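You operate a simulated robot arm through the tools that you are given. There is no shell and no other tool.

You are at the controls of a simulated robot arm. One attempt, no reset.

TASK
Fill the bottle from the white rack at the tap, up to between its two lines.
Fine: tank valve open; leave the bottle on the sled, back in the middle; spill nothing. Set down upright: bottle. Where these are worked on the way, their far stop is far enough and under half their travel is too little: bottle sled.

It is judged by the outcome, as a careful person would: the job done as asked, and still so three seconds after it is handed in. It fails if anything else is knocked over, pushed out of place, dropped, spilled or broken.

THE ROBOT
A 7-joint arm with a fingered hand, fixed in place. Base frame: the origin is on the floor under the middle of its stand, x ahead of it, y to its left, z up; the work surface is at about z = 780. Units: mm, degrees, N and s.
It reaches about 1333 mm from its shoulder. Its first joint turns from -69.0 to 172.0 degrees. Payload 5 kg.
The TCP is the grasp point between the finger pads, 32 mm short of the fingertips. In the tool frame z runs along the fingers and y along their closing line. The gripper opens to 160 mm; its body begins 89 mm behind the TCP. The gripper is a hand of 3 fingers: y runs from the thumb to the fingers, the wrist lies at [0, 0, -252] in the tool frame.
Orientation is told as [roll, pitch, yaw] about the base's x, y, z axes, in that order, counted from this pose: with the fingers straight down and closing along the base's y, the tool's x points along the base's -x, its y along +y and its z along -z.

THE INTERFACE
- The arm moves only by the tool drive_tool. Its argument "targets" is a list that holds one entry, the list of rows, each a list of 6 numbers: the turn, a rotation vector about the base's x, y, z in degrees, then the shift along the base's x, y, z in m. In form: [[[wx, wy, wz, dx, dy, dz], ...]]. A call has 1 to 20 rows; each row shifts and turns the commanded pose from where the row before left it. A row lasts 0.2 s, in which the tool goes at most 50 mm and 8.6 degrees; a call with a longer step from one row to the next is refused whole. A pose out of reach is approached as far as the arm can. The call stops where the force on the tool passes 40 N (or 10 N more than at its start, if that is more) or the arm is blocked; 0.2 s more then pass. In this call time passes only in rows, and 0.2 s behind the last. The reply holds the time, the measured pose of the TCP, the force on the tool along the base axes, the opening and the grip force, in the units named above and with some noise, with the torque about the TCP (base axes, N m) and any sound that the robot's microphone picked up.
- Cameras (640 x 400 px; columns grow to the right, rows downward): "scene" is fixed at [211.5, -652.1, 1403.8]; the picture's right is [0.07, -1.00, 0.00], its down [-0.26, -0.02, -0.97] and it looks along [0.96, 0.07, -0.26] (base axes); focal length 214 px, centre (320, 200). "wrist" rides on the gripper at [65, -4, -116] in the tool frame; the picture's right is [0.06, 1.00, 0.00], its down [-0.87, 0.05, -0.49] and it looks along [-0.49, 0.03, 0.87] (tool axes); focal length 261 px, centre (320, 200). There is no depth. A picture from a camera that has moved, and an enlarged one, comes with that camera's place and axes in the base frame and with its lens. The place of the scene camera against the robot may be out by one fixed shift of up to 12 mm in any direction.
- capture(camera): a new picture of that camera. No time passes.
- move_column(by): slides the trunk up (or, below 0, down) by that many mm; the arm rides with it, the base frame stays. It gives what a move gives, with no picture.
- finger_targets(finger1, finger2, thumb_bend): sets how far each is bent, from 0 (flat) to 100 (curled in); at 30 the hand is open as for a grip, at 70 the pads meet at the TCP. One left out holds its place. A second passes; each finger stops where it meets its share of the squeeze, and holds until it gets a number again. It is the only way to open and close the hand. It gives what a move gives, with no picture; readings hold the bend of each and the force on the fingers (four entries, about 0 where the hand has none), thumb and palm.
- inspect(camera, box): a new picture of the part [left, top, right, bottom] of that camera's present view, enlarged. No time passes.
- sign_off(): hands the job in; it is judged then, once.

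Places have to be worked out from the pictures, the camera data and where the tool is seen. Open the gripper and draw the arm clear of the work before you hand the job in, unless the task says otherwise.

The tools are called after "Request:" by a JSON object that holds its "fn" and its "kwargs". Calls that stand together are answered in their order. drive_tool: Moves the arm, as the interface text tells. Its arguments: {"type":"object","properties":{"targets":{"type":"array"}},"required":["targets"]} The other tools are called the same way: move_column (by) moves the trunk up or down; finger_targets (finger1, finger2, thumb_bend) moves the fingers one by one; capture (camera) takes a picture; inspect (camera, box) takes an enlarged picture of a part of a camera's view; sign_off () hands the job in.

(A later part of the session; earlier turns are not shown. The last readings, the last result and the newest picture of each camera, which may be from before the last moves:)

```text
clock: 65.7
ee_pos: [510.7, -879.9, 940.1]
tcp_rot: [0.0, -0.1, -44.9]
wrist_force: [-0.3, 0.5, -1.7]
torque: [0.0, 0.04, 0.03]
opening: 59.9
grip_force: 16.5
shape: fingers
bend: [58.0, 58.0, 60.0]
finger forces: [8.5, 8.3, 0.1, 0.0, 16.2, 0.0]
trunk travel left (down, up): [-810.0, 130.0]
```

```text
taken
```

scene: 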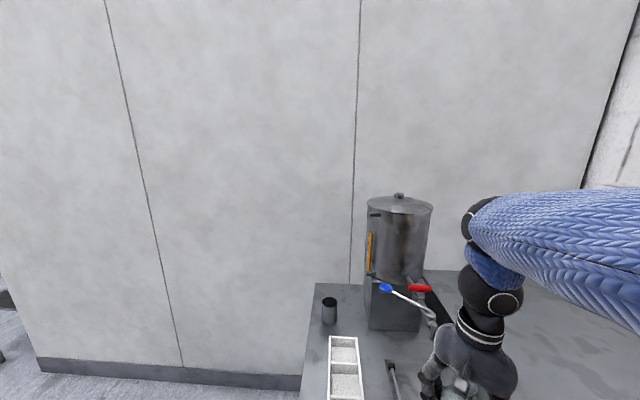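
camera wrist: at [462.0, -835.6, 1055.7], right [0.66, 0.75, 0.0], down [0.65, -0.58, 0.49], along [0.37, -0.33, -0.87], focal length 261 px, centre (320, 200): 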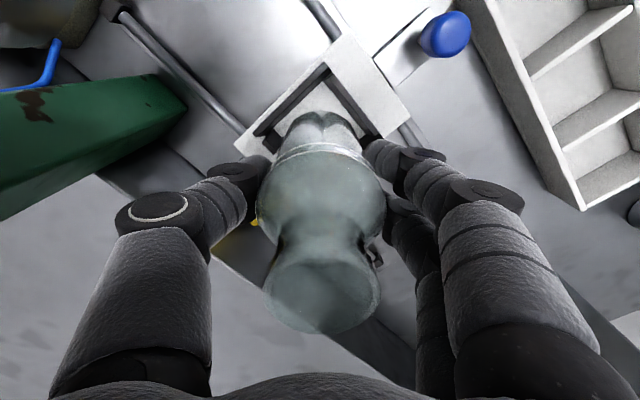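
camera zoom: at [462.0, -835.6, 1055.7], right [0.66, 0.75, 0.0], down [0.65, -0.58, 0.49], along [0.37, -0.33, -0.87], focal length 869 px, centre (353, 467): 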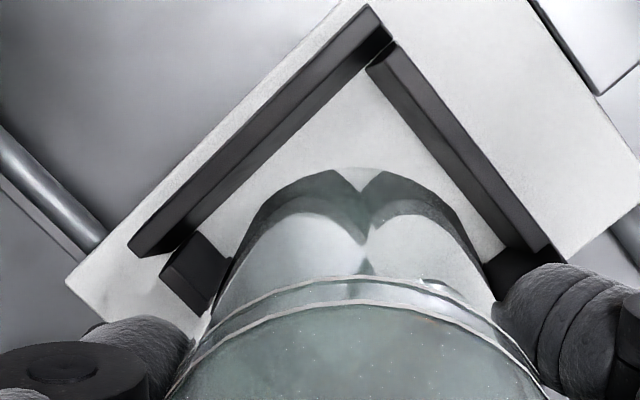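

Measured again from close up, the bottle is within about 1 mm of the seat centre. I'll apply a last (-0.5, -1.0) mm trim and ease down in small steps, watching the force.

Request:
{"fn": "drive_tool", "kwargs": {"targets": [[[0, 0, 0, -0.0005, -0.001, -0.006], [0, 0, 0, 0, 0, -0.008], [0, 0, 0, 0, 0, -0.006], [0, 0, 0, 0, 0, -0.004]]]}}

Request:
{"fn": "inspect", "kwargs": {"camera": "wrist", "box": [230, 60, 390, 180]}}

```text
clock: 66.7
ee_pos: [510.5, -882.0, 914.7]
tcp_rot: [0.0, 0.0, -45.0]
wrist_force: [-0.6, -0.3, -1.5]
torque: [-0.01, 0.02, 0.0]
opening: 59.6
grip_force: 16.8
shape: fingers
bend: [58.0, 58.0, 60.0]
finger forces: [8.5, 8.3, 0.0, 0.0, 16.4, 0.1]
trunk travel left (down, up): [-810.0, 130.0]
```

```text
3.33 times, centred on (310, 120) of wrist
camera zoom: at [461.4, -836.6, 1031.7], right [0.66, 0.75, 0.0], down [0.65, -0.58, 0.49], along [0.37, -0.33, -0.87], focal length 869 px, centre (353, 467)
```

zoom: 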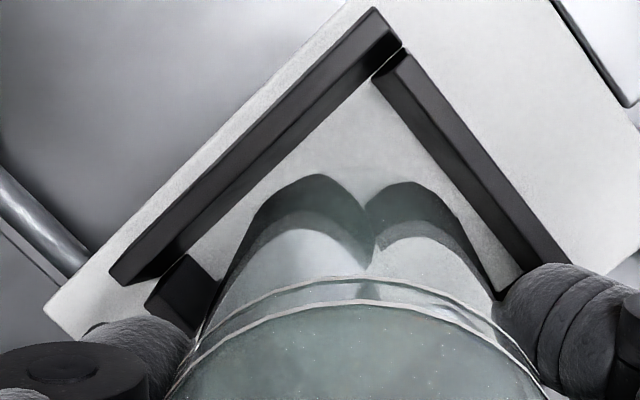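

The bottle sits within about 1 mm of the seat centre in both directions. Continuing down gently.

Request:
{"fn": "drive_tool", "kwargs": {"targets": [[[0, 0, 0, 0, 0, -0.005], [0, 0, 0, 0, 0, -0.005], [0, 0, 0, 0, 0, -0.004]]]}}

Request:
{"fn": "drive_tool", "kwargs": {"targets": [[[0, 0, 0, 0, 0, -0.003], [0, 0, 0, 0, 0, -0.003]]]}}

Request:
{"fn": "inspect", "kwargs": {"camera": "wrist", "box": [230, 60, 390, 180]}}

```text
clock: 67.5
ee_pos: [509.6, -882.6, 901.6]
tcp_rot: [0.1, 0.0, -44.9]
wrist_force: [-0.8, 0.3, -2.5]
torque: [0.0, 0.03, -0.02]
opening: 59.7
grip_force: 16.7
shape: fingers
bend: [58.0, 58.0, 60.0]
finger forces: [8.5, 8.3, 0.0, 0.0, 16.2, 0.0]
trunk travel left (down, up): [-810.0, 130.0]
```

```text
clock: 68.1
ee_pos: [509.3, -882.1, 894.3]
tcp_rot: [0.0, 0.0, -45.0]
wrist_force: [0.5, -0.1, -1.6]
torque: [-0.01, -0.01, 0.03]
opening: 59.7
grip_force: 16.7
shape: fingers
bend: [58.0, 58.0, 60.0]
finger forces: [8.6, 8.3, 0.1, 0.0, 16.2, 0.0]
trunk travel left (down, up): [-810.0, 130.0]
```

```text
3.33 times, centred on (310, 120) of wrist
camera zoom: at [461.4, -836.4, 1011.2], right [0.66, 0.75, 0.0], down [0.65, -0.58, 0.49], along [0.37, -0.33, -0.87], focal length 869 px, centre (353, 467)
```

zoom: 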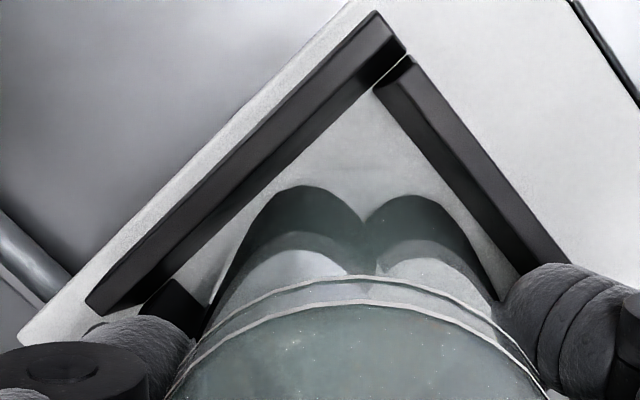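

The base is inside the frame with no contact force. I'll step down 2 mm at a time to touch.

Request:
{"fn": "drive_tool", "kwargs": {"targets": [[[0, 0, 0, 0, 0, -0.002], [0, 0, 0, 0, 0, -0.002]]]}}

Request:
{"fn": "drive_tool", "kwargs": {"targets": [[[0, 0, 0, 0, 0, -0.002]]]}}

Request:
{"fn": "drive_tool", "kwargs": {"targets": [[[0, 0, 0, 0, 0, -0.002]]]}}

```text
clock: 68.7
ee_pos: [511.0, -881.5, 891.2]
tcp_rot: [0.0, 0.0, -45.0]
wrist_force: [-0.5, -1.0, -1.6]
torque: [-0.02, -0.01, -0.03]
opening: 60.1
grip_force: 16.8
shape: fingers
bend: [58.0, 58.0, 60.0]
finger forces: [8.5, 8.3, 0.0, 0.0, 16.3, 0.0]
trunk travel left (down, up): [-810.0, 130.0]
```

```text
clock: 69.1
ee_pos: [511.0, -881.4, 890.3]
tcp_rot: [0.0, 0.0, -45.0]
wrist_force: [0.4, -0.3, -2.1]
torque: [0.01, 0.0, -0.01]
opening: 59.6
grip_force: 16.6
shape: fingers
bend: [58.0, 58.0, 60.0]
finger forces: [8.4, 8.3, 0.0, 0.0, 16.4, 0.0]
trunk travel left (down, up): [-810.0, 130.0]
```

```text
clock: 69.5
ee_pos: [510.7, -880.5, 887.3]
tcp_rot: [0.0, 0.0, -45.0]
wrist_force: [-0.6, 0.0, -0.4]
torque: [0.01, -0.01, 0.0]
opening: 59.7
grip_force: 16.9
shape: fingers
bend: [58.0, 59.0, 60.0]
finger forces: [8.7, 8.6, 0.1, 0.0, 16.6, 0.0]
trunk travel left (down, up): [-810.0, 130.0]
```

A first hint of contact (weight unloading, finger forces slightly up). One more small step.

Request:
{"fn": "drive_tool", "kwargs": {"targets": [[[0, 0, 0, 0, 0, -0.0015]]]}}

Request:
{"fn": "inspect", "kwargs": {"camera": "wrist", "box": [200, 60, 440, 260]}}

```text
clock: 69.9
ee_pos: [510.6, -881.8, 888.3]
tcp_rot: [0.0, -0.1, -45.1]
wrist_force: [1.1, -0.8, 7.6]
torque: [0.02, -0.02, 0.01]
opening: 59.4
grip_force: 18.1
shape: fingers
bend: [59.0, 59.0, 61.0]
finger forces: [9.1, 9.2, 0.0, 0.0, 17.6, 0.0]
trunk travel left (down, up): [-810.0, 130.0]
```

```text
2.00 times, centred on (320, 160) of wrist
camera zoom: at [461.5, -836.1, 1003.6], right [0.66, 0.75, 0.0], down [0.65, -0.58, 0.49], along [0.37, -0.33, -0.87], focal length 521 px, centre (320, 280)
```

zoom: 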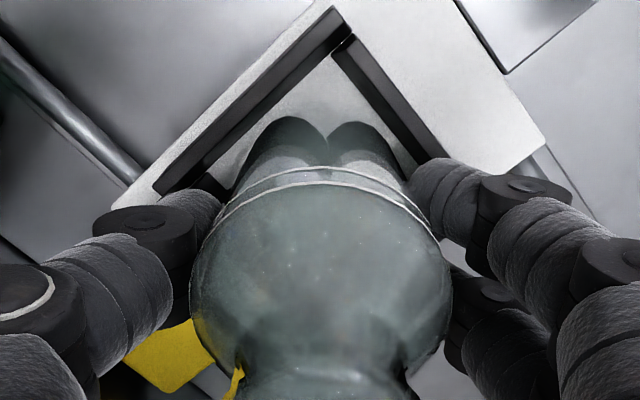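

Clean floor contact: 7.6 N straight up, no side load or torque, at the expected height. Opening the fingers gently, all together.

Request:
{"fn": "finger_targets", "kwargs": {"finger1": 55, "finger2": 55, "thumb_bend": 56}}

Request:
{"fn": "finger_targets", "kwargs": {"finger1": 46, "finger2": 46, "thumb_bend": 46}}

Request:
{"fn": "capture", "kwargs": {"camera": "wrist"}}

```text
clock: 70.9
ee_pos: [509.5, -882.2, 886.5]
tcp_rot: [0.0, 0.0, -45.0]
wrist_force: [-0.5, -0.9, 0.3]
torque: [-0.04, 0.05, 0.03]
opening: 65.6
grip_force: 0.1
shape: fingers
bend: [55.0, 55.0, 56.0]
finger forces: [0.0, 0.0, 0.1, 0.0, 0.2, 0.1]
trunk travel left (down, up): [-810.0, 130.0]
```

```text
clock: 71.9
ee_pos: [510.2, -880.1, 887.1]
tcp_rot: [0.0, 0.0, -45.0]
wrist_force: [-0.5, -0.4, 0.5]
torque: [0.02, -0.03, 0.01]
opening: 102.8
grip_force: 0.1
shape: fingers
bend: [46.0, 46.0, 46.0]
finger forces: [0.1, 0.0, 0.0, 0.1, 0.0, 0.0]
trunk travel left (down, up): [-810.0, 130.0]
```

```text
taken
camera wrist: at [461.3, -836.4, 1002.3], right [0.66, 0.75, 0.0], down [0.65, -0.58, 0.49], along [0.37, -0.33, -0.87], focal length 261 px, centre (320, 200)
```

wrist: 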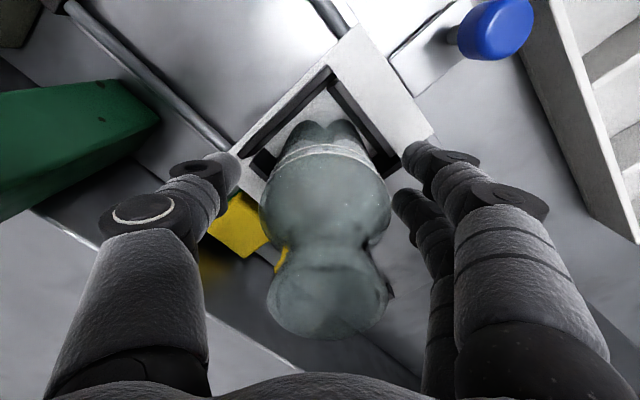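

The bottle stands free in the seat. I'll rise straight up, well clear.

Request:
{"fn": "drive_tool", "kwargs": {"targets": [[[0, 0, 0, 0, 0, 0.01], [0, 0, 0, 0, 0, 0.02], [0, 0, 0, 0, 0, 0.025], [0, 0, 0, 0, 0, 0.025], [0, 0, 0, 0, 0, 0.025], [0, 0, 0, 0, 0, 0.025], [0, 0, 0, 0, 0, 0.025], [0, 0, 0, 0, 0, 0.02]]]}}

Request:
{"fn": "capture", "kwargs": {"camera": "wrist"}}

Request:
{"fn": "capture", "kwargs": {"camera": "scene"}}

```text
clock: 73.7
ee_pos: [510.6, -881.8, 1062.4]
tcp_rot: [-0.1, -0.1, -45.0]
wrist_force: [-0.1, -0.2, -0.3]
torque: [0.0, 0.02, 0.02]
opening: 103.1
grip_force: 0.2
shape: fingers
bend: [46.0, 46.0, 46.0]
finger forces: [0.0, 0.1, 0.0, 0.0, 0.0, 0.0]
trunk travel left (down, up): [-810.0, 130.0]
```

```text
taken
camera wrist: at [461.6, -836.0, 1178.1], right [0.66, 0.75, 0.0], down [0.65, -0.58, 0.49], along [0.37, -0.33, -0.87], focal length 261 px, centre (320, 200)
```

wrist: 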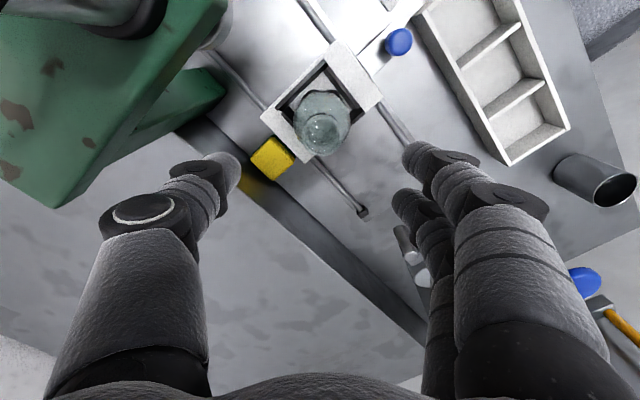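

```text
taken
```

scene: 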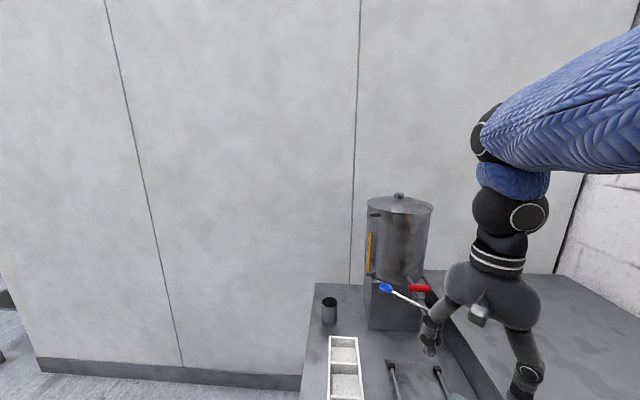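

The bottle stands upright in the seat. Next is the sled: I'll grip the blue knob with the fingers closing along x and the wrist leaning toward +y, away from the bottle and the tap lever. First I'll swing over to +y and turn to yaw -90.

Request:
{"fn": "drive_tool", "kwargs": {"targets": [[[0, 0, -2, 0, 0.01, 0.003], [0, 0, -4, 0, 0.012, 0.003], [0, 0, -4, 0, 0.014, 0.003], [0, 0, -4, 0, 0.014, 0.003], [0, 0, -5, 0, 0.014, 0.003], [0, 0, -5, 0, 0.014, 0], [0, 0, -5, 0, 0.014, 0], [0, 0, -5, 0, 0.014, 0], [0, 0, -5, 0, 0.014, 0], [0, 0, -4, 0, 0.012, 0], [0, 0, -2, 0, 0.008, 0]]]}}

Request:
{"fn": "move_column", "kwargs": {"by": -100}}

Request:
{"fn": "drive_tool", "kwargs": {"targets": [[[-2, 0, 0, 0, 0, 0], [-4, 0, 0, 0, 0, 0], [-4, 0, 0, 0, 0, 0], [-4, 0, 0, 0, 0, 0], [-4, 0, 0, 0, 0, 0], [-4, 0, 0, 0, 0, 0], [-4, 0, 0, 0, 0, 0], [-4, 0, 0, 0, 0, 0]]]}}

Request:
{"fn": "capture", "kwargs": {"camera": "wrist"}}

Request:
{"fn": "capture", "kwargs": {"camera": "scene"}}

```text
clock: 76.1
ee_pos: [509.7, -742.0, 1077.3]
tcp_rot: [0.0, 0.0, -90.0]
wrist_force: [-0.4, 0.2, -0.7]
torque: [0.01, 0.05, 0.0]
opening: 102.9
grip_force: 0.0
shape: fingers
bend: [46.0, 46.0, 46.0]
finger forces: [0.1, 0.1, 0.0, 0.0, 0.1, 0.0]
trunk travel left (down, up): [-810.0, 130.0]
```

```text
clock: 77.5
ee_pos: [510.2, -741.4, 978.0]
tcp_rot: [0.1, -0.1, -90.1]
wrist_force: [-0.3, 0.5, 0.2]
torque: [0.03, 0.0, 0.0]
opening: 102.7
grip_force: 0.1
shape: fingers
bend: [46.0, 46.0, 46.0]
finger forces: [0.1, 0.1, 0.0, 0.0, 0.0, 0.0]
trunk travel left (down, up): [-710.0, 230.0]
```

```text
clock: 79.3
ee_pos: [510.4, -740.2, 977.4]
tcp_rot: [0.0, -30.0, -89.8]
wrist_force: [0.6, -0.2, 0.0]
torque: [-0.02, -0.01, 0.0]
opening: 103.0
grip_force: 0.0
shape: fingers
bend: [46.0, 46.0, 46.0]
finger forces: [0.1, 0.1, 0.0, 0.0, 0.0, 0.0]
trunk travel left (down, up): [-710.0, 230.0]
```

```text
taken
camera wrist: at [506.9, -625.0, 1044.6], right [1.0, 0.05, -0.03], down [0.06, -0.51, 0.86], along [0.03, -0.86, -0.51], focal length 261 px, centre (320, 200)
```

wrist: 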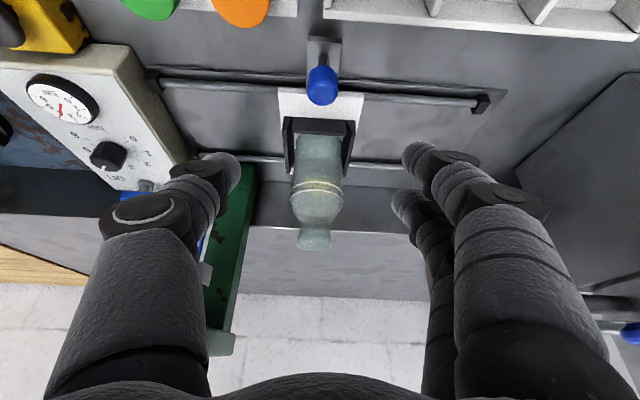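

```text
taken
```

scene: 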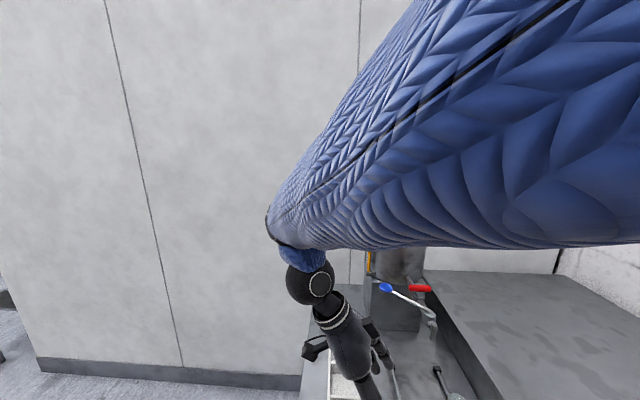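

The hand camera now gives a good side view of the bottle on the sled, with its lines visible. The blue knob is straight below at about (509.5, -766, 850). I'll descend to straddle it.

Request:
{"fn": "drive_tool", "kwargs": {"targets": [[[0, 0, 0, 0, -0.003, -0.015], [0, 0, 0, 0, -0.004, -0.02], [0, 0, 0, 0, -0.004, -0.02], [0, 0, 0, 0, -0.004, -0.02], [0, 0, 0, 0, -0.003, -0.015], [0, 0, 0, 0, -0.003, -0.01]]]}}

Request:
{"fn": "capture", "kwargs": {"camera": "wrist"}}

Request:
{"fn": "inspect", "kwargs": {"camera": "wrist", "box": [240, 60, 400, 260]}}

```text
clock: 80.7
ee_pos: [511.3, -762.5, 877.5]
tcp_rot: [0.0, -30.0, -89.9]
wrist_force: [0.7, 0.0, -0.2]
torque: [0.0, 0.02, 0.02]
opening: 103.2
grip_force: 0.1
shape: fingers
bend: [46.0, 46.0, 46.0]
finger forces: [0.1, 0.0, 0.0, 0.0, 0.0, 0.0]
trunk travel left (down, up): [-710.0, 230.0]
```

```text
taken
camera wrist: at [507.3, -646.5, 944.3], right [1.0, 0.05, -0.03], down [0.06, -0.51, 0.86], along [0.03, -0.86, -0.51], focal length 261 px, centre (320, 200)
```

wrist: 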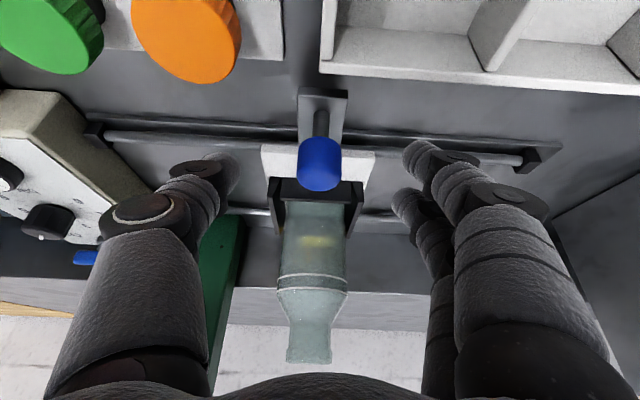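

```text
2.00 times, centred on (320, 160) of wrist
camera zoom: at [507.3, -646.5, 944.3], right [1.0, 0.05, -0.03], down [0.06, -0.51, 0.86], along [0.03, -0.86, -0.51], focal length 521 px, centre (320, 280)
```

zoom: 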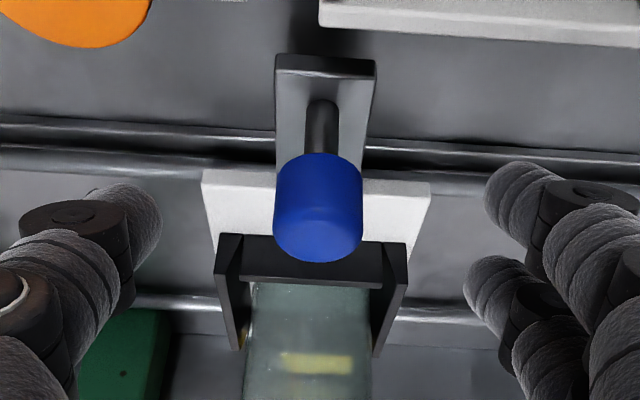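

The knob is centred between the fingers. The last 27 mm down onto it, then I'll close lightly.

Request:
{"fn": "drive_tool", "kwargs": {"targets": [[[0, 0, 0, 0, -0.002, -0.01], [0, 0, 0, 0, -0.001, -0.01], [0, 0, 0, 0, -0.001, -0.006]]]}}

Request:
{"fn": "finger_targets", "kwargs": {"finger1": 58, "finger2": 58, "thumb_bend": 58}}

Request:
{"fn": "capture", "kwargs": {"camera": "wrist"}}

```text
clock: 81.5
ee_pos: [511.1, -765.4, 850.7]
tcp_rot: [-0.1, -30.0, -90.0]
wrist_force: [0.5, 0.4, 0.0]
torque: [-0.01, -0.01, -0.02]
opening: 103.1
grip_force: 0.1
shape: fingers
bend: [46.0, 46.0, 46.0]
finger forces: [0.0, 0.1, 0.1, 0.0, 0.0, 0.1]
trunk travel left (down, up): [-710.0, 230.0]
```

```text
clock: 82.5
ee_pos: [511.7, -766.8, 851.8]
tcp_rot: [0.0, -30.1, -90.1]
wrist_force: [-0.3, -0.6, 0.3]
torque: [0.02, 0.0, 0.05]
opening: 59.8
grip_force: 0.2
shape: fingers
bend: [57.0, 57.0, 57.0]
finger forces: [0.1, 0.0, 0.0, 0.1, 0.1, 0.0]
trunk travel left (down, up): [-710.0, 230.0]
```

```text
taken
camera wrist: at [507.1, -650.8, 918.9], right [1.0, 0.05, -0.03], down [0.05, -0.51, 0.86], along [0.03, -0.86, -0.51], focal length 261 px, centre (320, 200)
```

wrist: 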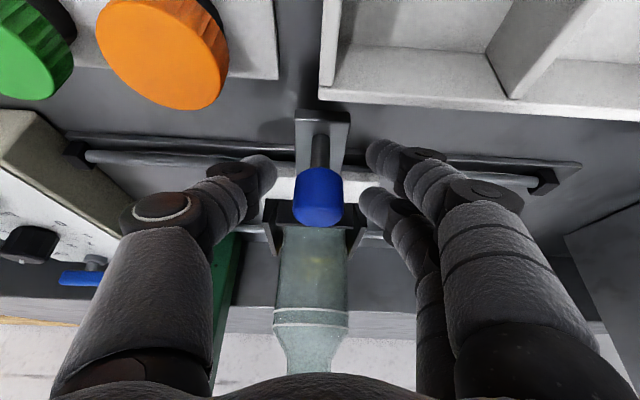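

The knob is well between the pads. Closing onto it.

Request:
{"fn": "finger_targets", "kwargs": {"finger1": 69, "finger2": 69, "thumb_bend": 69}}

Request:
{"fn": "capture", "kwargs": {"camera": "wrist"}}

```text
clock: 83.5
ee_pos: [510.4, -767.3, 850.6]
tcp_rot: [0.0, -29.9, -90.0]
wrist_force: [-1.3, -0.8, -2.3]
torque: [0.02, -0.06, 0.0]
opening: 21.1
grip_force: 3.2
shape: fingers
bend: [68.0, 69.0, 68.0]
finger forces: [1.4, 0.1, 0.0, 0.0, 4.2, 0.0]
trunk travel left (down, up): [-710.0, 230.0]
```

```text
taken
camera wrist: at [507.0, -651.0, 918.7], right [1.0, 0.05, -0.03], down [0.05, -0.51, 0.86], along [0.03, -0.86, -0.51], focal length 261 px, centre (320, 200)
```

wrist: 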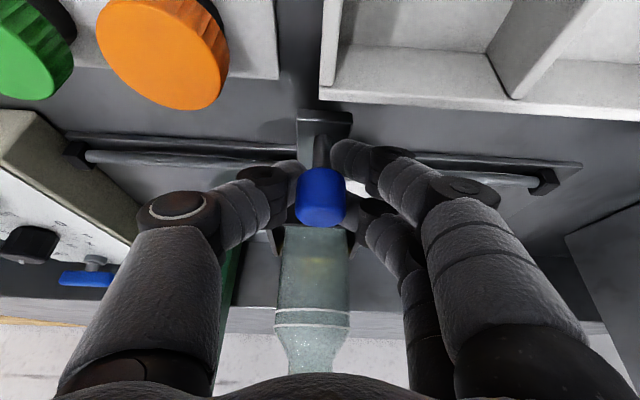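

Light contact on both sides. I'll firm it up a little more.

Request:
{"fn": "finger_targets", "kwargs": {"finger1": 74, "finger2": 74, "thumb_bend": 72}}

Request:
{"fn": "capture", "kwargs": {"camera": "scene"}}

```text
clock: 84.5
ee_pos: [511.5, -767.6, 850.9]
tcp_rot: [-0.2, -30.0, -90.0]
wrist_force: [-1.7, -4.9, -7.5]
torque: [-0.03, -0.04, -0.04]
opening: 18.9
grip_force: 9.6
shape: fingers
bend: [71.0, 73.0, 69.0]
finger forces: [5.9, 2.9, 0.0, 0.0, 10.2, 0.0]
trunk travel left (down, up): [-710.0, 230.0]
```

```text
taken
```

scene: 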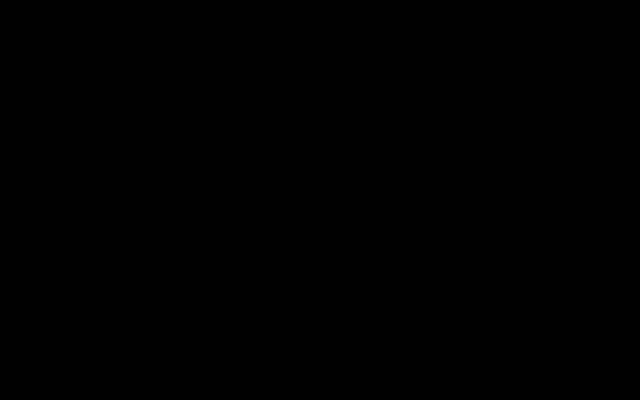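

The scene camera is momentarily covered by the arm sleeve, so I'll rely on the wrist view. The knob is gripped at about 10 N; I'll slide the sled toward +x slowly.

Request:
{"fn": "drive_tool", "kwargs": {"targets": [[[0, 0, 0, 0.003, 0, 0], [0, 0, 0, 0.006, 0, 0], [0, 0, 0, 0.008, 0, 0], [0, 0, 0, 0.008, 0, 0], [0, 0, 0, 0.008, 0, 0], [0, 0, 0, 0.007, 0, 0]]]}}

Request:
{"fn": "capture", "kwargs": {"camera": "wrist"}}

```text
clock: 85.9
ee_pos: [550.6, -766.2, 850.3]
tcp_rot: [-0.1, -30.0, -90.0]
wrist_force: [0.4, -6.9, -6.6]
torque: [-0.05, -0.12, -0.02]
opening: 19.4
grip_force: 10.5
shape: fingers
bend: [71.0, 73.0, 69.0]
finger forces: [6.4, 3.9, 0.0, 0.0, 9.5, 0.0]
trunk travel left (down, up): [-710.0, 230.0]
```

```text
taken
camera wrist: at [547.3, -651.3, 918.1], right [1.0, 0.05, -0.03], down [0.06, -0.51, 0.86], along [0.03, -0.86, -0.51], focal length 261 px, centre (320, 200)
```

wrist: 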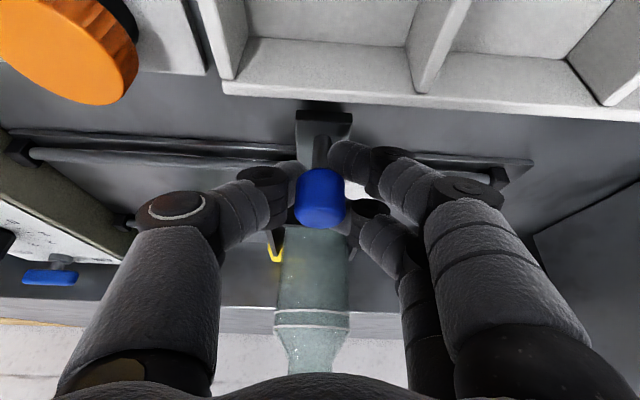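

The sled follows smoothly with the bottle steady. Continuing to the far stop.

Request:
{"fn": "drive_tool", "kwargs": {"targets": [[[0, 0, 0, 0.006, 0, 0], [0, 0, 0, 0.008, 0, 0], [0, 0, 0, 0.008, 0, 0], [0, 0, 0, 0.008, 0, 0], [0, 0, 0, 0.008, 0, 0], [0, 0, 0, 0.008, 0, 0], [0, 0, 0, 0.008, 0, 0], [0, 0, 0, 0.006, 0, 0]]]}}

Request:
{"fn": "capture", "kwargs": {"camera": "wrist"}}

```text
clock: 87.7
ee_pos: [610.2, -766.7, 850.6]
tcp_rot: [0.0, -29.9, -90.1]
wrist_force: [-0.6, -5.5, -5.4]
torque: [-0.05, -0.16, -0.01]
opening: 19.1
grip_force: 9.9
shape: fingers
bend: [71.0, 73.0, 69.0]
finger forces: [6.8, 3.5, 0.0, 0.0, 9.1, 0.0]
trunk travel left (down, up): [-710.0, 230.0]
```

```text
taken
camera wrist: at [607.1, -651.4, 918.0], right [1.0, 0.05, -0.03], down [0.06, -0.51, 0.86], along [0.03, -0.86, -0.51], focal length 261 px, centre (320, 200)
```

wrist: 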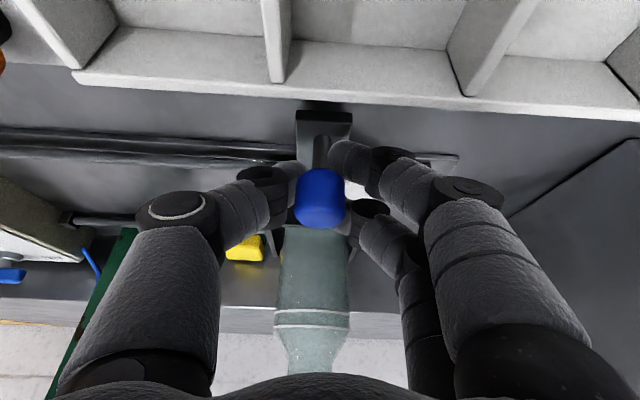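

At x≈610 now. Slowing to 3 mm steps to find the far stop.

Request:
{"fn": "drive_tool", "kwargs": {"targets": [[[0, 0, 0, 0.004, 0, 0], [0, 0, 0, 0.004, 0, 0], [0, 0, 0, 0.003, 0, 0], [0, 0, 0, 0.003, 0, 0], [0, 0, 0, 0.003, 0, 0], [0, 0, 0, 0.003, 0, 0], [0, 0, 0, 0.003, 0, 0]]]}}

Request:
{"fn": "capture", "kwargs": {"camera": "wrist"}}

```text
clock: 89.3
ee_pos: [631.2, -766.2, 850.0]
tcp_rot: [-0.3, -30.0, -89.9]
wrist_force: [-8.4, -4.8, -3.0]
torque: [-0.02, 0.0, -0.09]
opening: 19.4
grip_force: 9.7
shape: fingers
bend: [72.0, 73.0, 69.0]
finger forces: [4.3, 3.1, 0.0, 0.0, 11.7, 0.0]
trunk travel left (down, up): [-710.0, 230.0]
```

```text
taken
camera wrist: at [628.0, -651.5, 917.9], right [1.0, 0.05, -0.03], down [0.06, -0.51, 0.86], along [0.03, -0.86, -0.51], focal length 261 px, centre (320, 200)
```

wrist: 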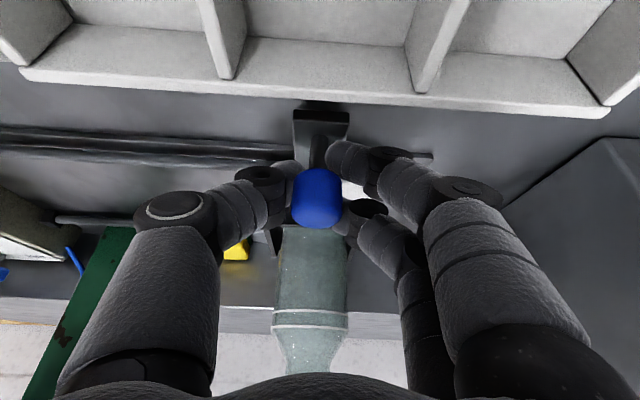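

An 8 N push-back at x≈631 suggests the far stop. One more 2 mm press to confirm.

Request:
{"fn": "drive_tool", "kwargs": {"targets": [[[0, 0, 0, 0.002, 0, 0]]]}}

Request:
{"fn": "inspect", "kwargs": {"camera": "wrist", "box": [220, 150, 420, 400]}}

```text
clock: 89.7
ee_pos: [633.2, -767.8, 851.1]
tcp_rot: [-0.1, -29.9, -90.0]
wrist_force: [-12.0, -3.6, -4.3]
torque: [-0.04, 0.07, -0.06]
opening: 19.1
grip_force: 10.5
shape: fingers
bend: [72.0, 73.0, 68.0]
finger forces: [3.7, 3.4, 0.0, 0.0, 13.9, 0.1]
trunk travel left (down, up): [-710.0, 230.0]
```

```text
1.60 times, centred on (320, 275) of wrist
camera zoom: at [629.8, -651.3, 918.3], right [1.0, 0.05, -0.03], down [0.06, -0.51, 0.86], along [0.03, -0.86, -0.51], focal length 417 px, centre (320, 80)
```

zoom: 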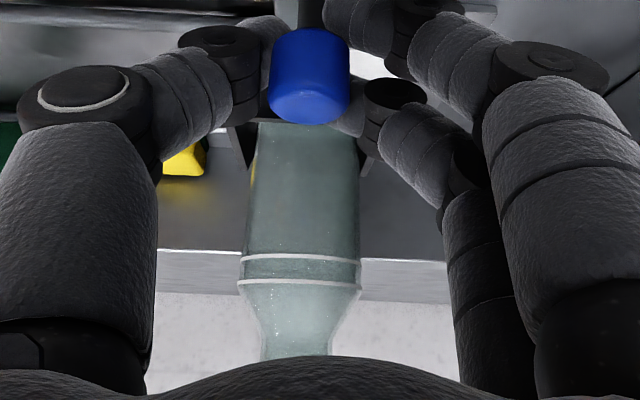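

The stop is confirmed: force rises and the sled no longer moves. I'll relax the push slightly and open the hand.

Request:
{"fn": "drive_tool", "kwargs": {"targets": [[[0, 0, 0, -0.002, 0, 0]]]}}

Request:
{"fn": "finger_targets", "kwargs": {"finger1": 62, "finger2": 62, "thumb_bend": 62}}

Request:
{"fn": "finger_targets", "kwargs": {"finger1": 50, "finger2": 50, "thumb_bend": 50}}

Request:
{"fn": "drive_tool", "kwargs": {"targets": [[[0, 0, 0, 0, 0.006, 0.01], [0, 0, 0, 0, 0.01, 0.017], [0, 0, 0, 0, 0.012, 0.02], [0, 0, 0, 0, 0.012, 0.02], [0, 0, 0, 0, 0.012, 0.02], [0, 0, 0, 0, 0.012, 0.02]]]}}

Request:
{"fn": "capture", "kwargs": {"camera": "wrist"}}

Request:
{"fn": "capture", "kwargs": {"camera": "scene"}}

```text
clock: 90.1
ee_pos: [632.9, -765.9, 851.3]
tcp_rot: [0.0, -29.9, -90.1]
wrist_force: [-9.4, -4.2, -5.6]
torque: [-0.02, -0.02, -0.08]
opening: 18.9
grip_force: 10.5
shape: fingers
bend: [72.0, 73.0, 68.0]
finger forces: [4.3, 3.9, 0.1, 0.0, 12.6, 0.0]
trunk travel left (down, up): [-710.0, 230.0]
```

```text
clock: 91.1
ee_pos: [634.8, -765.8, 850.6]
tcp_rot: [0.0, -30.0, -90.0]
wrist_force: [0.1, -0.5, -0.1]
torque: [-0.02, 0.0, 0.01]
opening: 39.1
grip_force: 0.0
shape: fingers
bend: [62.0, 62.0, 62.0]
finger forces: [0.0, 0.0, 0.0, 0.0, 0.0, 0.0]
trunk travel left (down, up): [-710.0, 230.0]
```

```text
clock: 92.1
ee_pos: [632.2, -765.7, 850.7]
tcp_rot: [0.1, -29.9, -90.0]
wrist_force: [-0.3, -0.2, 0.0]
torque: [-0.01, 0.04, 0.01]
opening: 86.5
grip_force: 0.1
shape: fingers
bend: [50.0, 50.0, 50.0]
finger forces: [0.0, 0.0, 0.0, 0.0, 0.1, 0.0]
trunk travel left (down, up): [-710.0, 230.0]
```

```text
clock: 93.5
ee_pos: [632.8, -701.5, 958.2]
tcp_rot: [0.0, -30.1, -89.9]
wrist_force: [-0.7, -0.3, -0.7]
torque: [-0.03, -0.01, 0.04]
opening: 87.0
grip_force: 0.1
shape: fingers
bend: [50.0, 50.0, 50.0]
finger forces: [0.0, 0.1, 0.0, 0.1, 0.0, 0.1]
trunk travel left (down, up): [-710.0, 230.0]
```

```text
taken
camera wrist: at [629.2, -586.1, 1025.8], right [1.0, 0.05, -0.03], down [0.05, -0.51, 0.86], along [0.03, -0.86, -0.51], focal length 261 px, centre (320, 200)
```

wrist: 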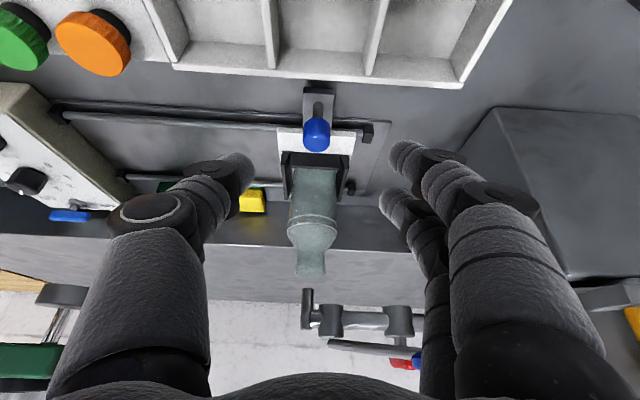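

```text
taken
```

scene: 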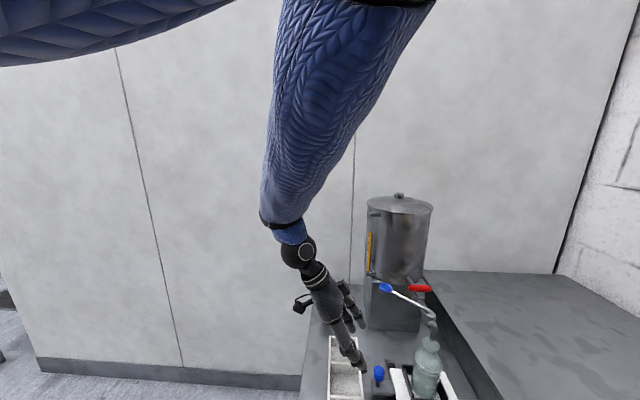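

Sled at the tap, hand clear. I'll check that the mouth is under the spout from both cameras, and look at the valves closely.

Request:
{"fn": "inspect", "kwargs": {"camera": "scene", "box": [380, 270, 476, 400]}}

Request:
{"fn": "inspect", "kwargs": {"camera": "wrist", "box": [260, 220, 440, 380]}}

```text
3.08 times, centred on (428, 335) of scene
camera zoom: at [211.5, -652.1, 1403.8], right [0.07, -1.0, 0.0], down [-0.26, -0.02, -0.97], along [0.96, 0.07, -0.26], focal length 660 px, centre (-12, -215)
```

zoom: 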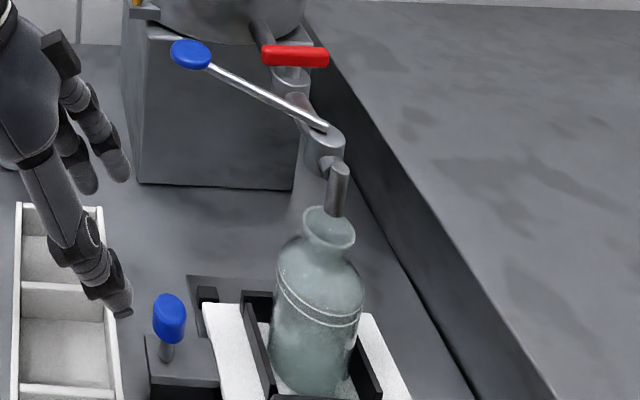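

```text
2.50 times, centred on (350, 300) of wrist
camera zoom: at [629.2, -586.1, 1025.8], right [1.0, 0.05, -0.03], down [0.05, -0.51, 0.86], along [0.03, -0.86, -0.51], focal length 652 px, centre (245, -50)
```

zoom: 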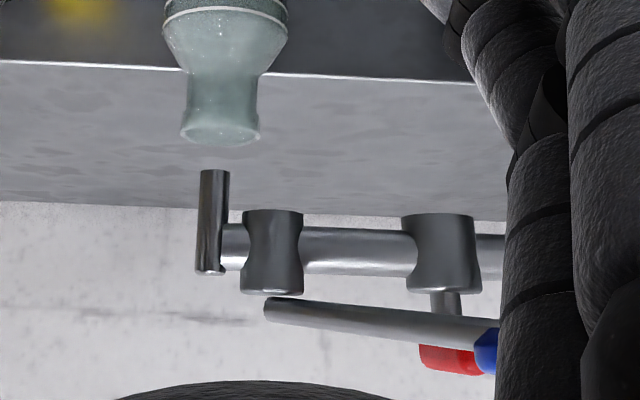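

The mouth sits under the spout within about 2 mm. The red valve axis is near (725, -881) with its handle at z≈1030 across the pipe, and the tap lever pivots near (655, -880). I'll raise the hand, bring it vertical, and go above the red handle.

Request:
{"fn": "drive_tool", "kwargs": {"targets": [[[0, 0, 0, 0, 0, 0.03], [0, 0, 0, 0, 0, 0.035], [3, 0, 0, 0, 0, 0.035], [4, 0, 0, 0, 0, 0.035], [4, 0, 0, 0, 0, 0.035], [4, 0, 0, 0, 0, 0.03], [5, 0, 0, 0, 0, 0], [5, 0, 0, 0, 0, 0], [5, 0, 0, 0, 0, 0]]]}}

Request:
{"fn": "capture", "kwargs": {"camera": "wrist"}}

Request:
{"fn": "capture", "kwargs": {"camera": "scene"}}

```text
clock: 95.5
ee_pos: [633.4, -703.9, 1158.9]
tcp_rot: [-0.1, 0.1, -90.0]
wrist_force: [0.0, 0.1, 0.6]
torque: [0.03, -0.03, -0.03]
opening: 86.4
grip_force: 0.2
shape: fingers
bend: [50.0, 50.0, 50.0]
finger forces: [0.0, 0.0, 0.1, 0.1, 0.1, 0.1]
trunk travel left (down, up): [-710.0, 230.0]
```

```text
taken
camera wrist: at [629.7, -636.9, 1272.8], right [1.0, 0.06, 0.0], down [0.06, -0.87, 0.49], along [0.03, -0.49, -0.87], focal length 261 px, centre (320, 200)
```

wrist: 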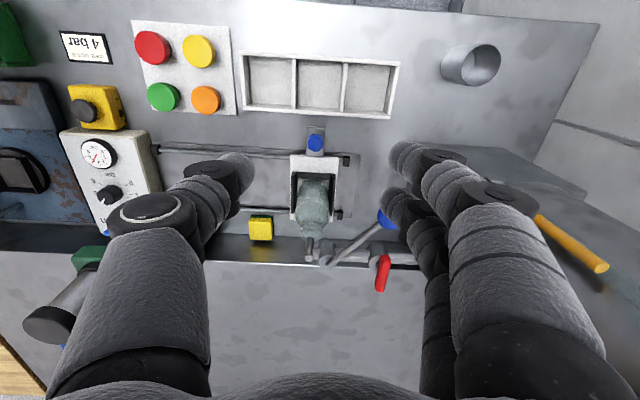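

```text
taken
```

scene: 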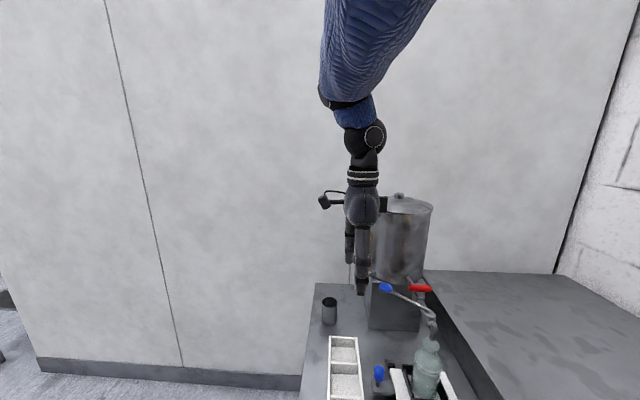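

Good overview: the handle runs along y from about -842 to -908 at x≈723. I'll move above its -y half, staying at z≈1150.

Request:
{"fn": "drive_tool", "kwargs": {"targets": [[[0, 0, 0, 0.006, -0.015, 0], [0, 0, 0, 0.009, -0.02, 0], [0, 0, 0, 0.01, -0.022, 0], [0, 0, 0, 0.01, -0.022, 0], [0, 0, 0, 0.01, -0.022, 0], [0, 0, 0, 0.01, -0.022, 0], [0, 0, 0, 0.01, -0.022, 0], [0, 0, 0, 0.01, -0.022, 0], [0, 0, 0, 0.009, -0.018, 0], [0, 0, 0, 0.006, -0.012, 0]]]}}

Request:
{"fn": "capture", "kwargs": {"camera": "wrist"}}

Request:
{"fn": "capture", "kwargs": {"camera": "scene"}}

```text
clock: 97.7
ee_pos: [723.6, -899.6, 1157.3]
tcp_rot: [-0.1, 0.0, -90.0]
wrist_force: [0.7, 0.5, -0.2]
torque: [-0.02, 0.01, 0.01]
opening: 86.6
grip_force: 0.0
shape: fingers
bend: [50.0, 50.0, 50.0]
finger forces: [0.0, 0.1, 0.0, 0.0, 0.1, 0.1]
trunk travel left (down, up): [-710.0, 230.0]
```

```text
taken
camera wrist: at [719.9, -833.1, 1272.7], right [1.0, 0.06, 0.0], down [0.06, -0.87, 0.49], along [0.03, -0.49, -0.87], focal length 261 px, centre (320, 200)
```

wrist: 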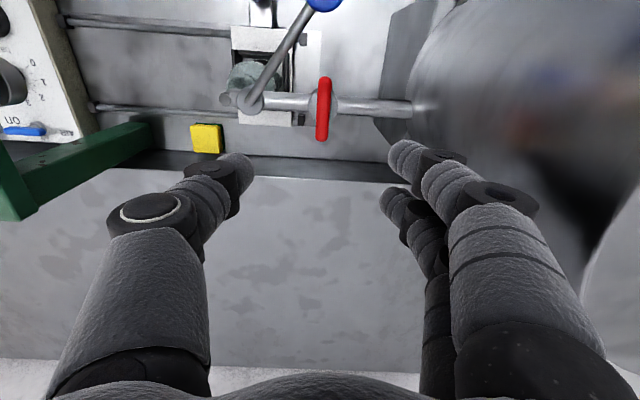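

```text
taken
```

scene: 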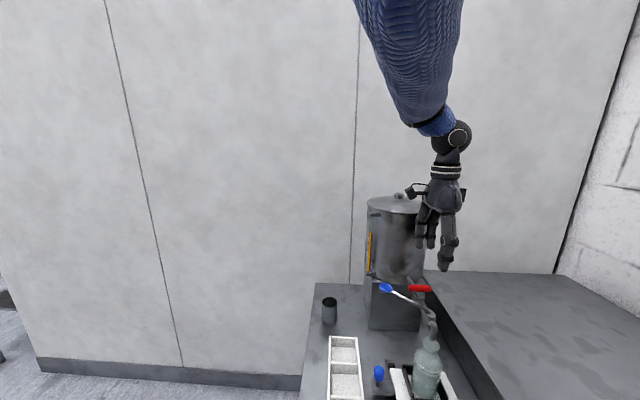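

Reach is fine, and the scene camera has a clear view of the bottle from here. I'll narrow the hand and lower it over the red handle slightly off its centre, checking halfway.

Request:
{"fn": "finger_targets", "kwargs": {"finger1": 61, "finger2": 61, "thumb_bend": 61}}

Request:
{"fn": "drive_tool", "kwargs": {"targets": [[[0, 0, 0, 0, 0.004, -0.015], [0, 0, 0, 0, 0.005, -0.02], [0, 0, 0, 0, 0.0035, -0.02], [0, 0, 0, 0, 0, -0.015], [0, 0, 0, 0, 0, -0.005]]]}}

Request:
{"fn": "capture", "kwargs": {"camera": "wrist"}}

Request:
{"fn": "inspect", "kwargs": {"camera": "wrist", "box": [200, 60, 440, 260]}}

```text
clock: 98.7
ee_pos: [722.4, -899.7, 1157.4]
tcp_rot: [0.0, 0.0, -90.0]
wrist_force: [0.1, -0.4, 0.1]
torque: [-0.03, 0.02, -0.01]
opening: 44.4
grip_force: 0.1
shape: fingers
bend: [61.0, 61.0, 61.0]
finger forces: [0.1, 0.0, 0.1, 0.0, 0.0, 0.1]
trunk travel left (down, up): [-710.0, 230.0]
```

```text
clock: 99.9
ee_pos: [724.0, -887.8, 1083.5]
tcp_rot: [0.0, -0.1, -90.0]
wrist_force: [0.1, -0.5, 0.3]
torque: [-0.02, -0.01, 0.02]
opening: 44.3
grip_force: 0.0
shape: fingers
bend: [61.0, 61.0, 61.0]
finger forces: [0.1, 0.0, 0.0, 0.1, 0.1, 0.1]
trunk travel left (down, up): [-710.0, 230.0]
```

```text
taken
camera wrist: at [719.8, -819.9, 1198.5], right [1.0, 0.06, 0.0], down [0.05, -0.87, 0.49], along [0.03, -0.49, -0.87], focal length 261 px, centre (320, 200)
```

wrist: 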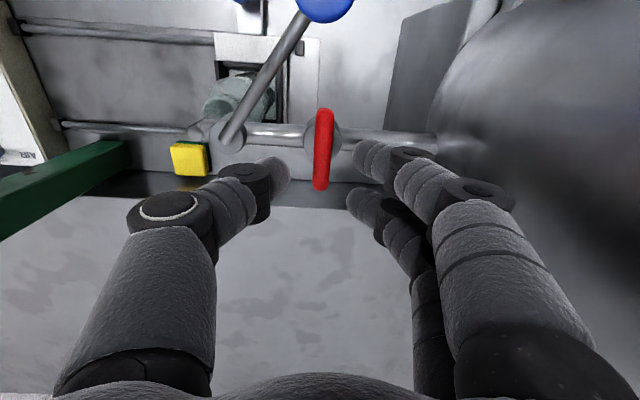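

```text
2.00 times, centred on (320, 160) of wrist
camera zoom: at [719.8, -819.9, 1198.5], right [1.0, 0.06, 0.0], down [0.05, -0.87, 0.49], along [0.03, -0.49, -0.87], focal length 521 px, centre (320, 280)
```

zoom: 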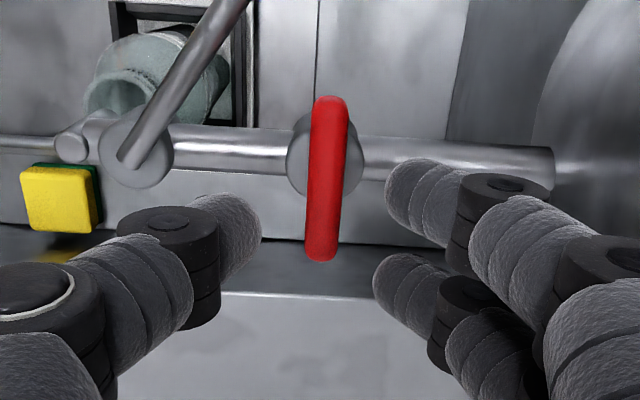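

The hand is lined up well: handle between thumb and fingers, lever root clear of the thumb. I'll shift 1.5 mm in x and lower to grip height.

Request:
{"fn": "drive_tool", "kwargs": {"targets": [[[0, 0, 0, 0.0015, 0, -0.013], [0, 0, 0, 0, 0, -0.013], [0, 0, 0, 0, 0, -0.012]]]}}

Request:
{"fn": "inspect", "kwargs": {"camera": "wrist", "box": [200, 60, 440, 260]}}

```text
clock: 100.7
ee_pos: [724.8, -887.2, 1044.1]
tcp_rot: [-0.1, 0.0, -90.0]
wrist_force: [-0.1, 0.3, 0.0]
torque: [0.03, 0.02, -0.01]
opening: 44.2
grip_force: 0.1
shape: fingers
bend: [61.0, 61.0, 61.0]
finger forces: [0.1, 0.1, 0.0, 0.0, 0.1, 0.0]
trunk travel left (down, up): [-710.0, 230.0]
```

```text
2.00 times, centred on (320, 160) of wrist
camera zoom: at [721.1, -820.8, 1159.3], right [1.0, 0.06, 0.0], down [0.05, -0.87, 0.49], along [0.03, -0.49, -0.87], focal length 521 px, centre (320, 280)
```

zoom: 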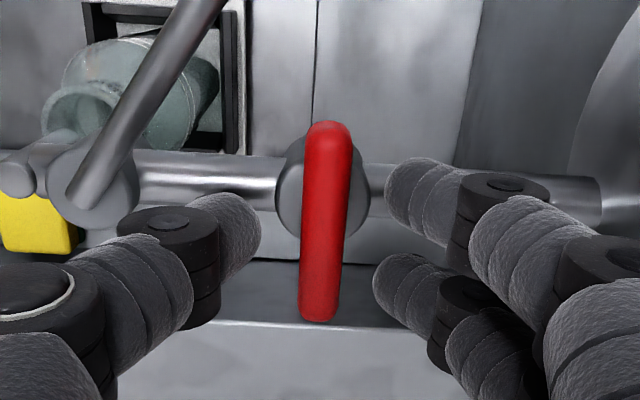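

The handle is between the pads. Closing on it lightly.

Request:
{"fn": "finger_targets", "kwargs": {"finger1": 71, "finger2": 71, "thumb_bend": 71}}

Request:
{"fn": "inspect", "kwargs": {"camera": "wrist", "box": [200, 60, 440, 260]}}

```text
clock: 101.7
ee_pos: [724.3, -887.8, 1043.4]
tcp_rot: [-0.1, 0.1, -90.0]
wrist_force: [1.1, 0.0, -4.4]
torque: [0.01, 0.0, 0.02]
opening: 19.0
grip_force: 5.9
shape: fingers
bend: [69.0, 69.0, 69.0]
finger forces: [3.4, 3.3, 0.1, 0.0, 5.5, 0.0]
trunk travel left (down, up): [-710.0, 230.0]
```

```text
2.00 times, centred on (320, 160) of wrist
camera zoom: at [721.3, -820.6, 1159.5], right [1.0, 0.06, 0.0], down [0.06, -0.87, 0.49], along [0.03, -0.49, -0.87], focal length 521 px, centre (320, 280)
```

zoom: 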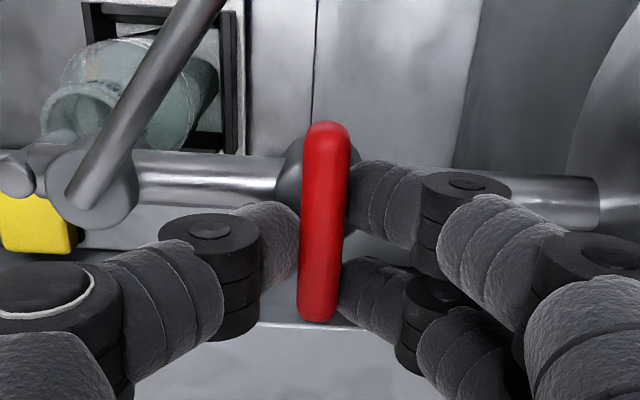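

Gripped evenly. I'll try a small counter-clockwise turn (10°) about the valve axis and look at the resistance.

Request:
{"fn": "drive_tool", "kwargs": {"targets": [[[0, 0, 3, 0.0005, 0, 0], [0, 0, 3, 0.0005, 0, 0], [0, 0, 4, 0.0006, 0.0001, 0]]]}}

Request:
{"fn": "inspect", "kwargs": {"camera": "wrist", "box": [200, 60, 440, 260]}}

```text
clock: 102.5
ee_pos: [727.3, -887.3, 1045.2]
tcp_rot: [0.0, 0.0, -80.0]
wrist_force: [-0.3, 2.2, -6.5]
torque: [0.0, 0.0, -0.01]
opening: 20.0
grip_force: 5.3
shape: fingers
bend: [69.0, 69.0, 69.0]
finger forces: [3.0, 2.3, 0.1, 0.0, 5.9, 0.1]
trunk travel left (down, up): [-710.0, 230.0]
```

```text
2.00 times, centred on (320, 160) of wrist
camera zoom: at [711.6, -822.2, 1160.1], right [0.97, 0.24, 0.0], down [0.21, -0.85, 0.49], along [0.12, -0.48, -0.87], focal length 521 px, centre (320, 280)
```

zoom: 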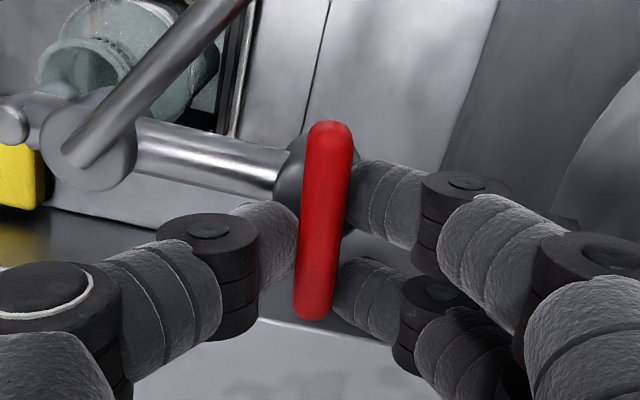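

The handle turns freely with the hand counter-clockwise. I'll continue to about 45° and check the spout for flow.

Request:
{"fn": "drive_tool", "kwargs": {"targets": [[[0, 0, 5, 0.0008, 0.0002, 0], [0, 0, 5, 0.0008, 0.0002, 0], [0, 0, 5, 0.0007, 0.0003, 0], [0, 0, 5, 0.0007, 0.0003, 0], [0, 0, 5, 0.0007, 0.0004, 0], [0, 0, 5, 0.0006, 0.0004, 0], [0, 0, 5, 0.0006, 0.0005, 0]]]}}

Request:
{"fn": "capture", "kwargs": {"camera": "scene"}}

Request:
{"fn": "inspect", "kwargs": {"camera": "scene", "box": [380, 270, 476, 400]}}

Request:
{"fn": "inspect", "kwargs": {"camera": "wrist", "box": [200, 60, 440, 260]}}

```text
clock: 104.1
ee_pos: [731.2, -884.7, 1044.6]
tcp_rot: [0.0, 0.0, -44.9]
wrist_force: [-3.5, 1.3, -4.1]
torque: [0.02, 0.06, -0.05]
opening: 19.6
grip_force: 5.6
shape: fingers
bend: [69.0, 70.0, 69.0]
finger forces: [2.5, 2.1, 0.0, 0.0, 6.8, 0.0]
trunk travel left (down, up): [-710.0, 230.0]
```

```text
taken
```

scene: 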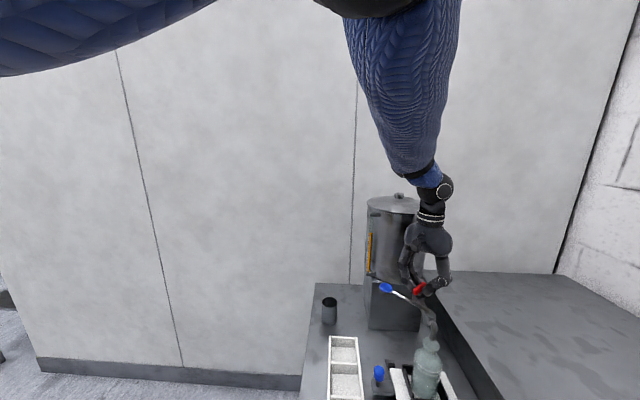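

```text
3.08 times, centred on (428, 335) of scene
camera zoom: at [211.5, -652.1, 1403.8], right [0.07, -1.0, 0.0], down [-0.26, -0.02, -0.97], along [0.96, 0.07, -0.26], focal length 660 px, centre (-12, -215)
```

zoom: 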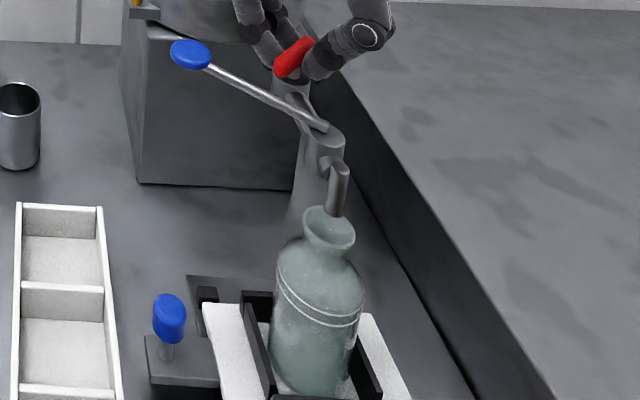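

```text
2.00 times, centred on (320, 160) of wrist
camera zoom: at [682.5, -840.0, 1160.2], right [0.66, 0.75, 0.0], down [0.65, -0.58, 0.49], along [0.37, -0.33, -0.87], focal length 521 px, centre (320, 280)
```

zoom: 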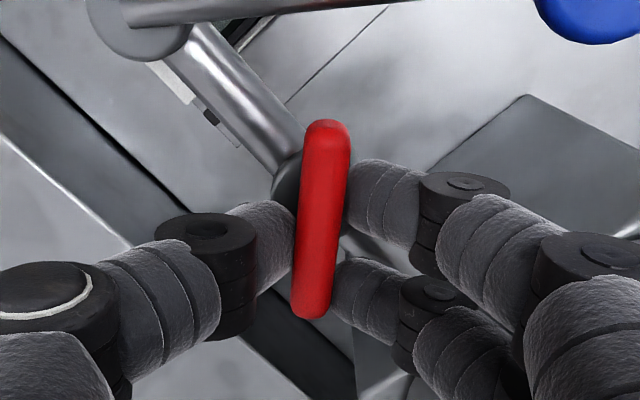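

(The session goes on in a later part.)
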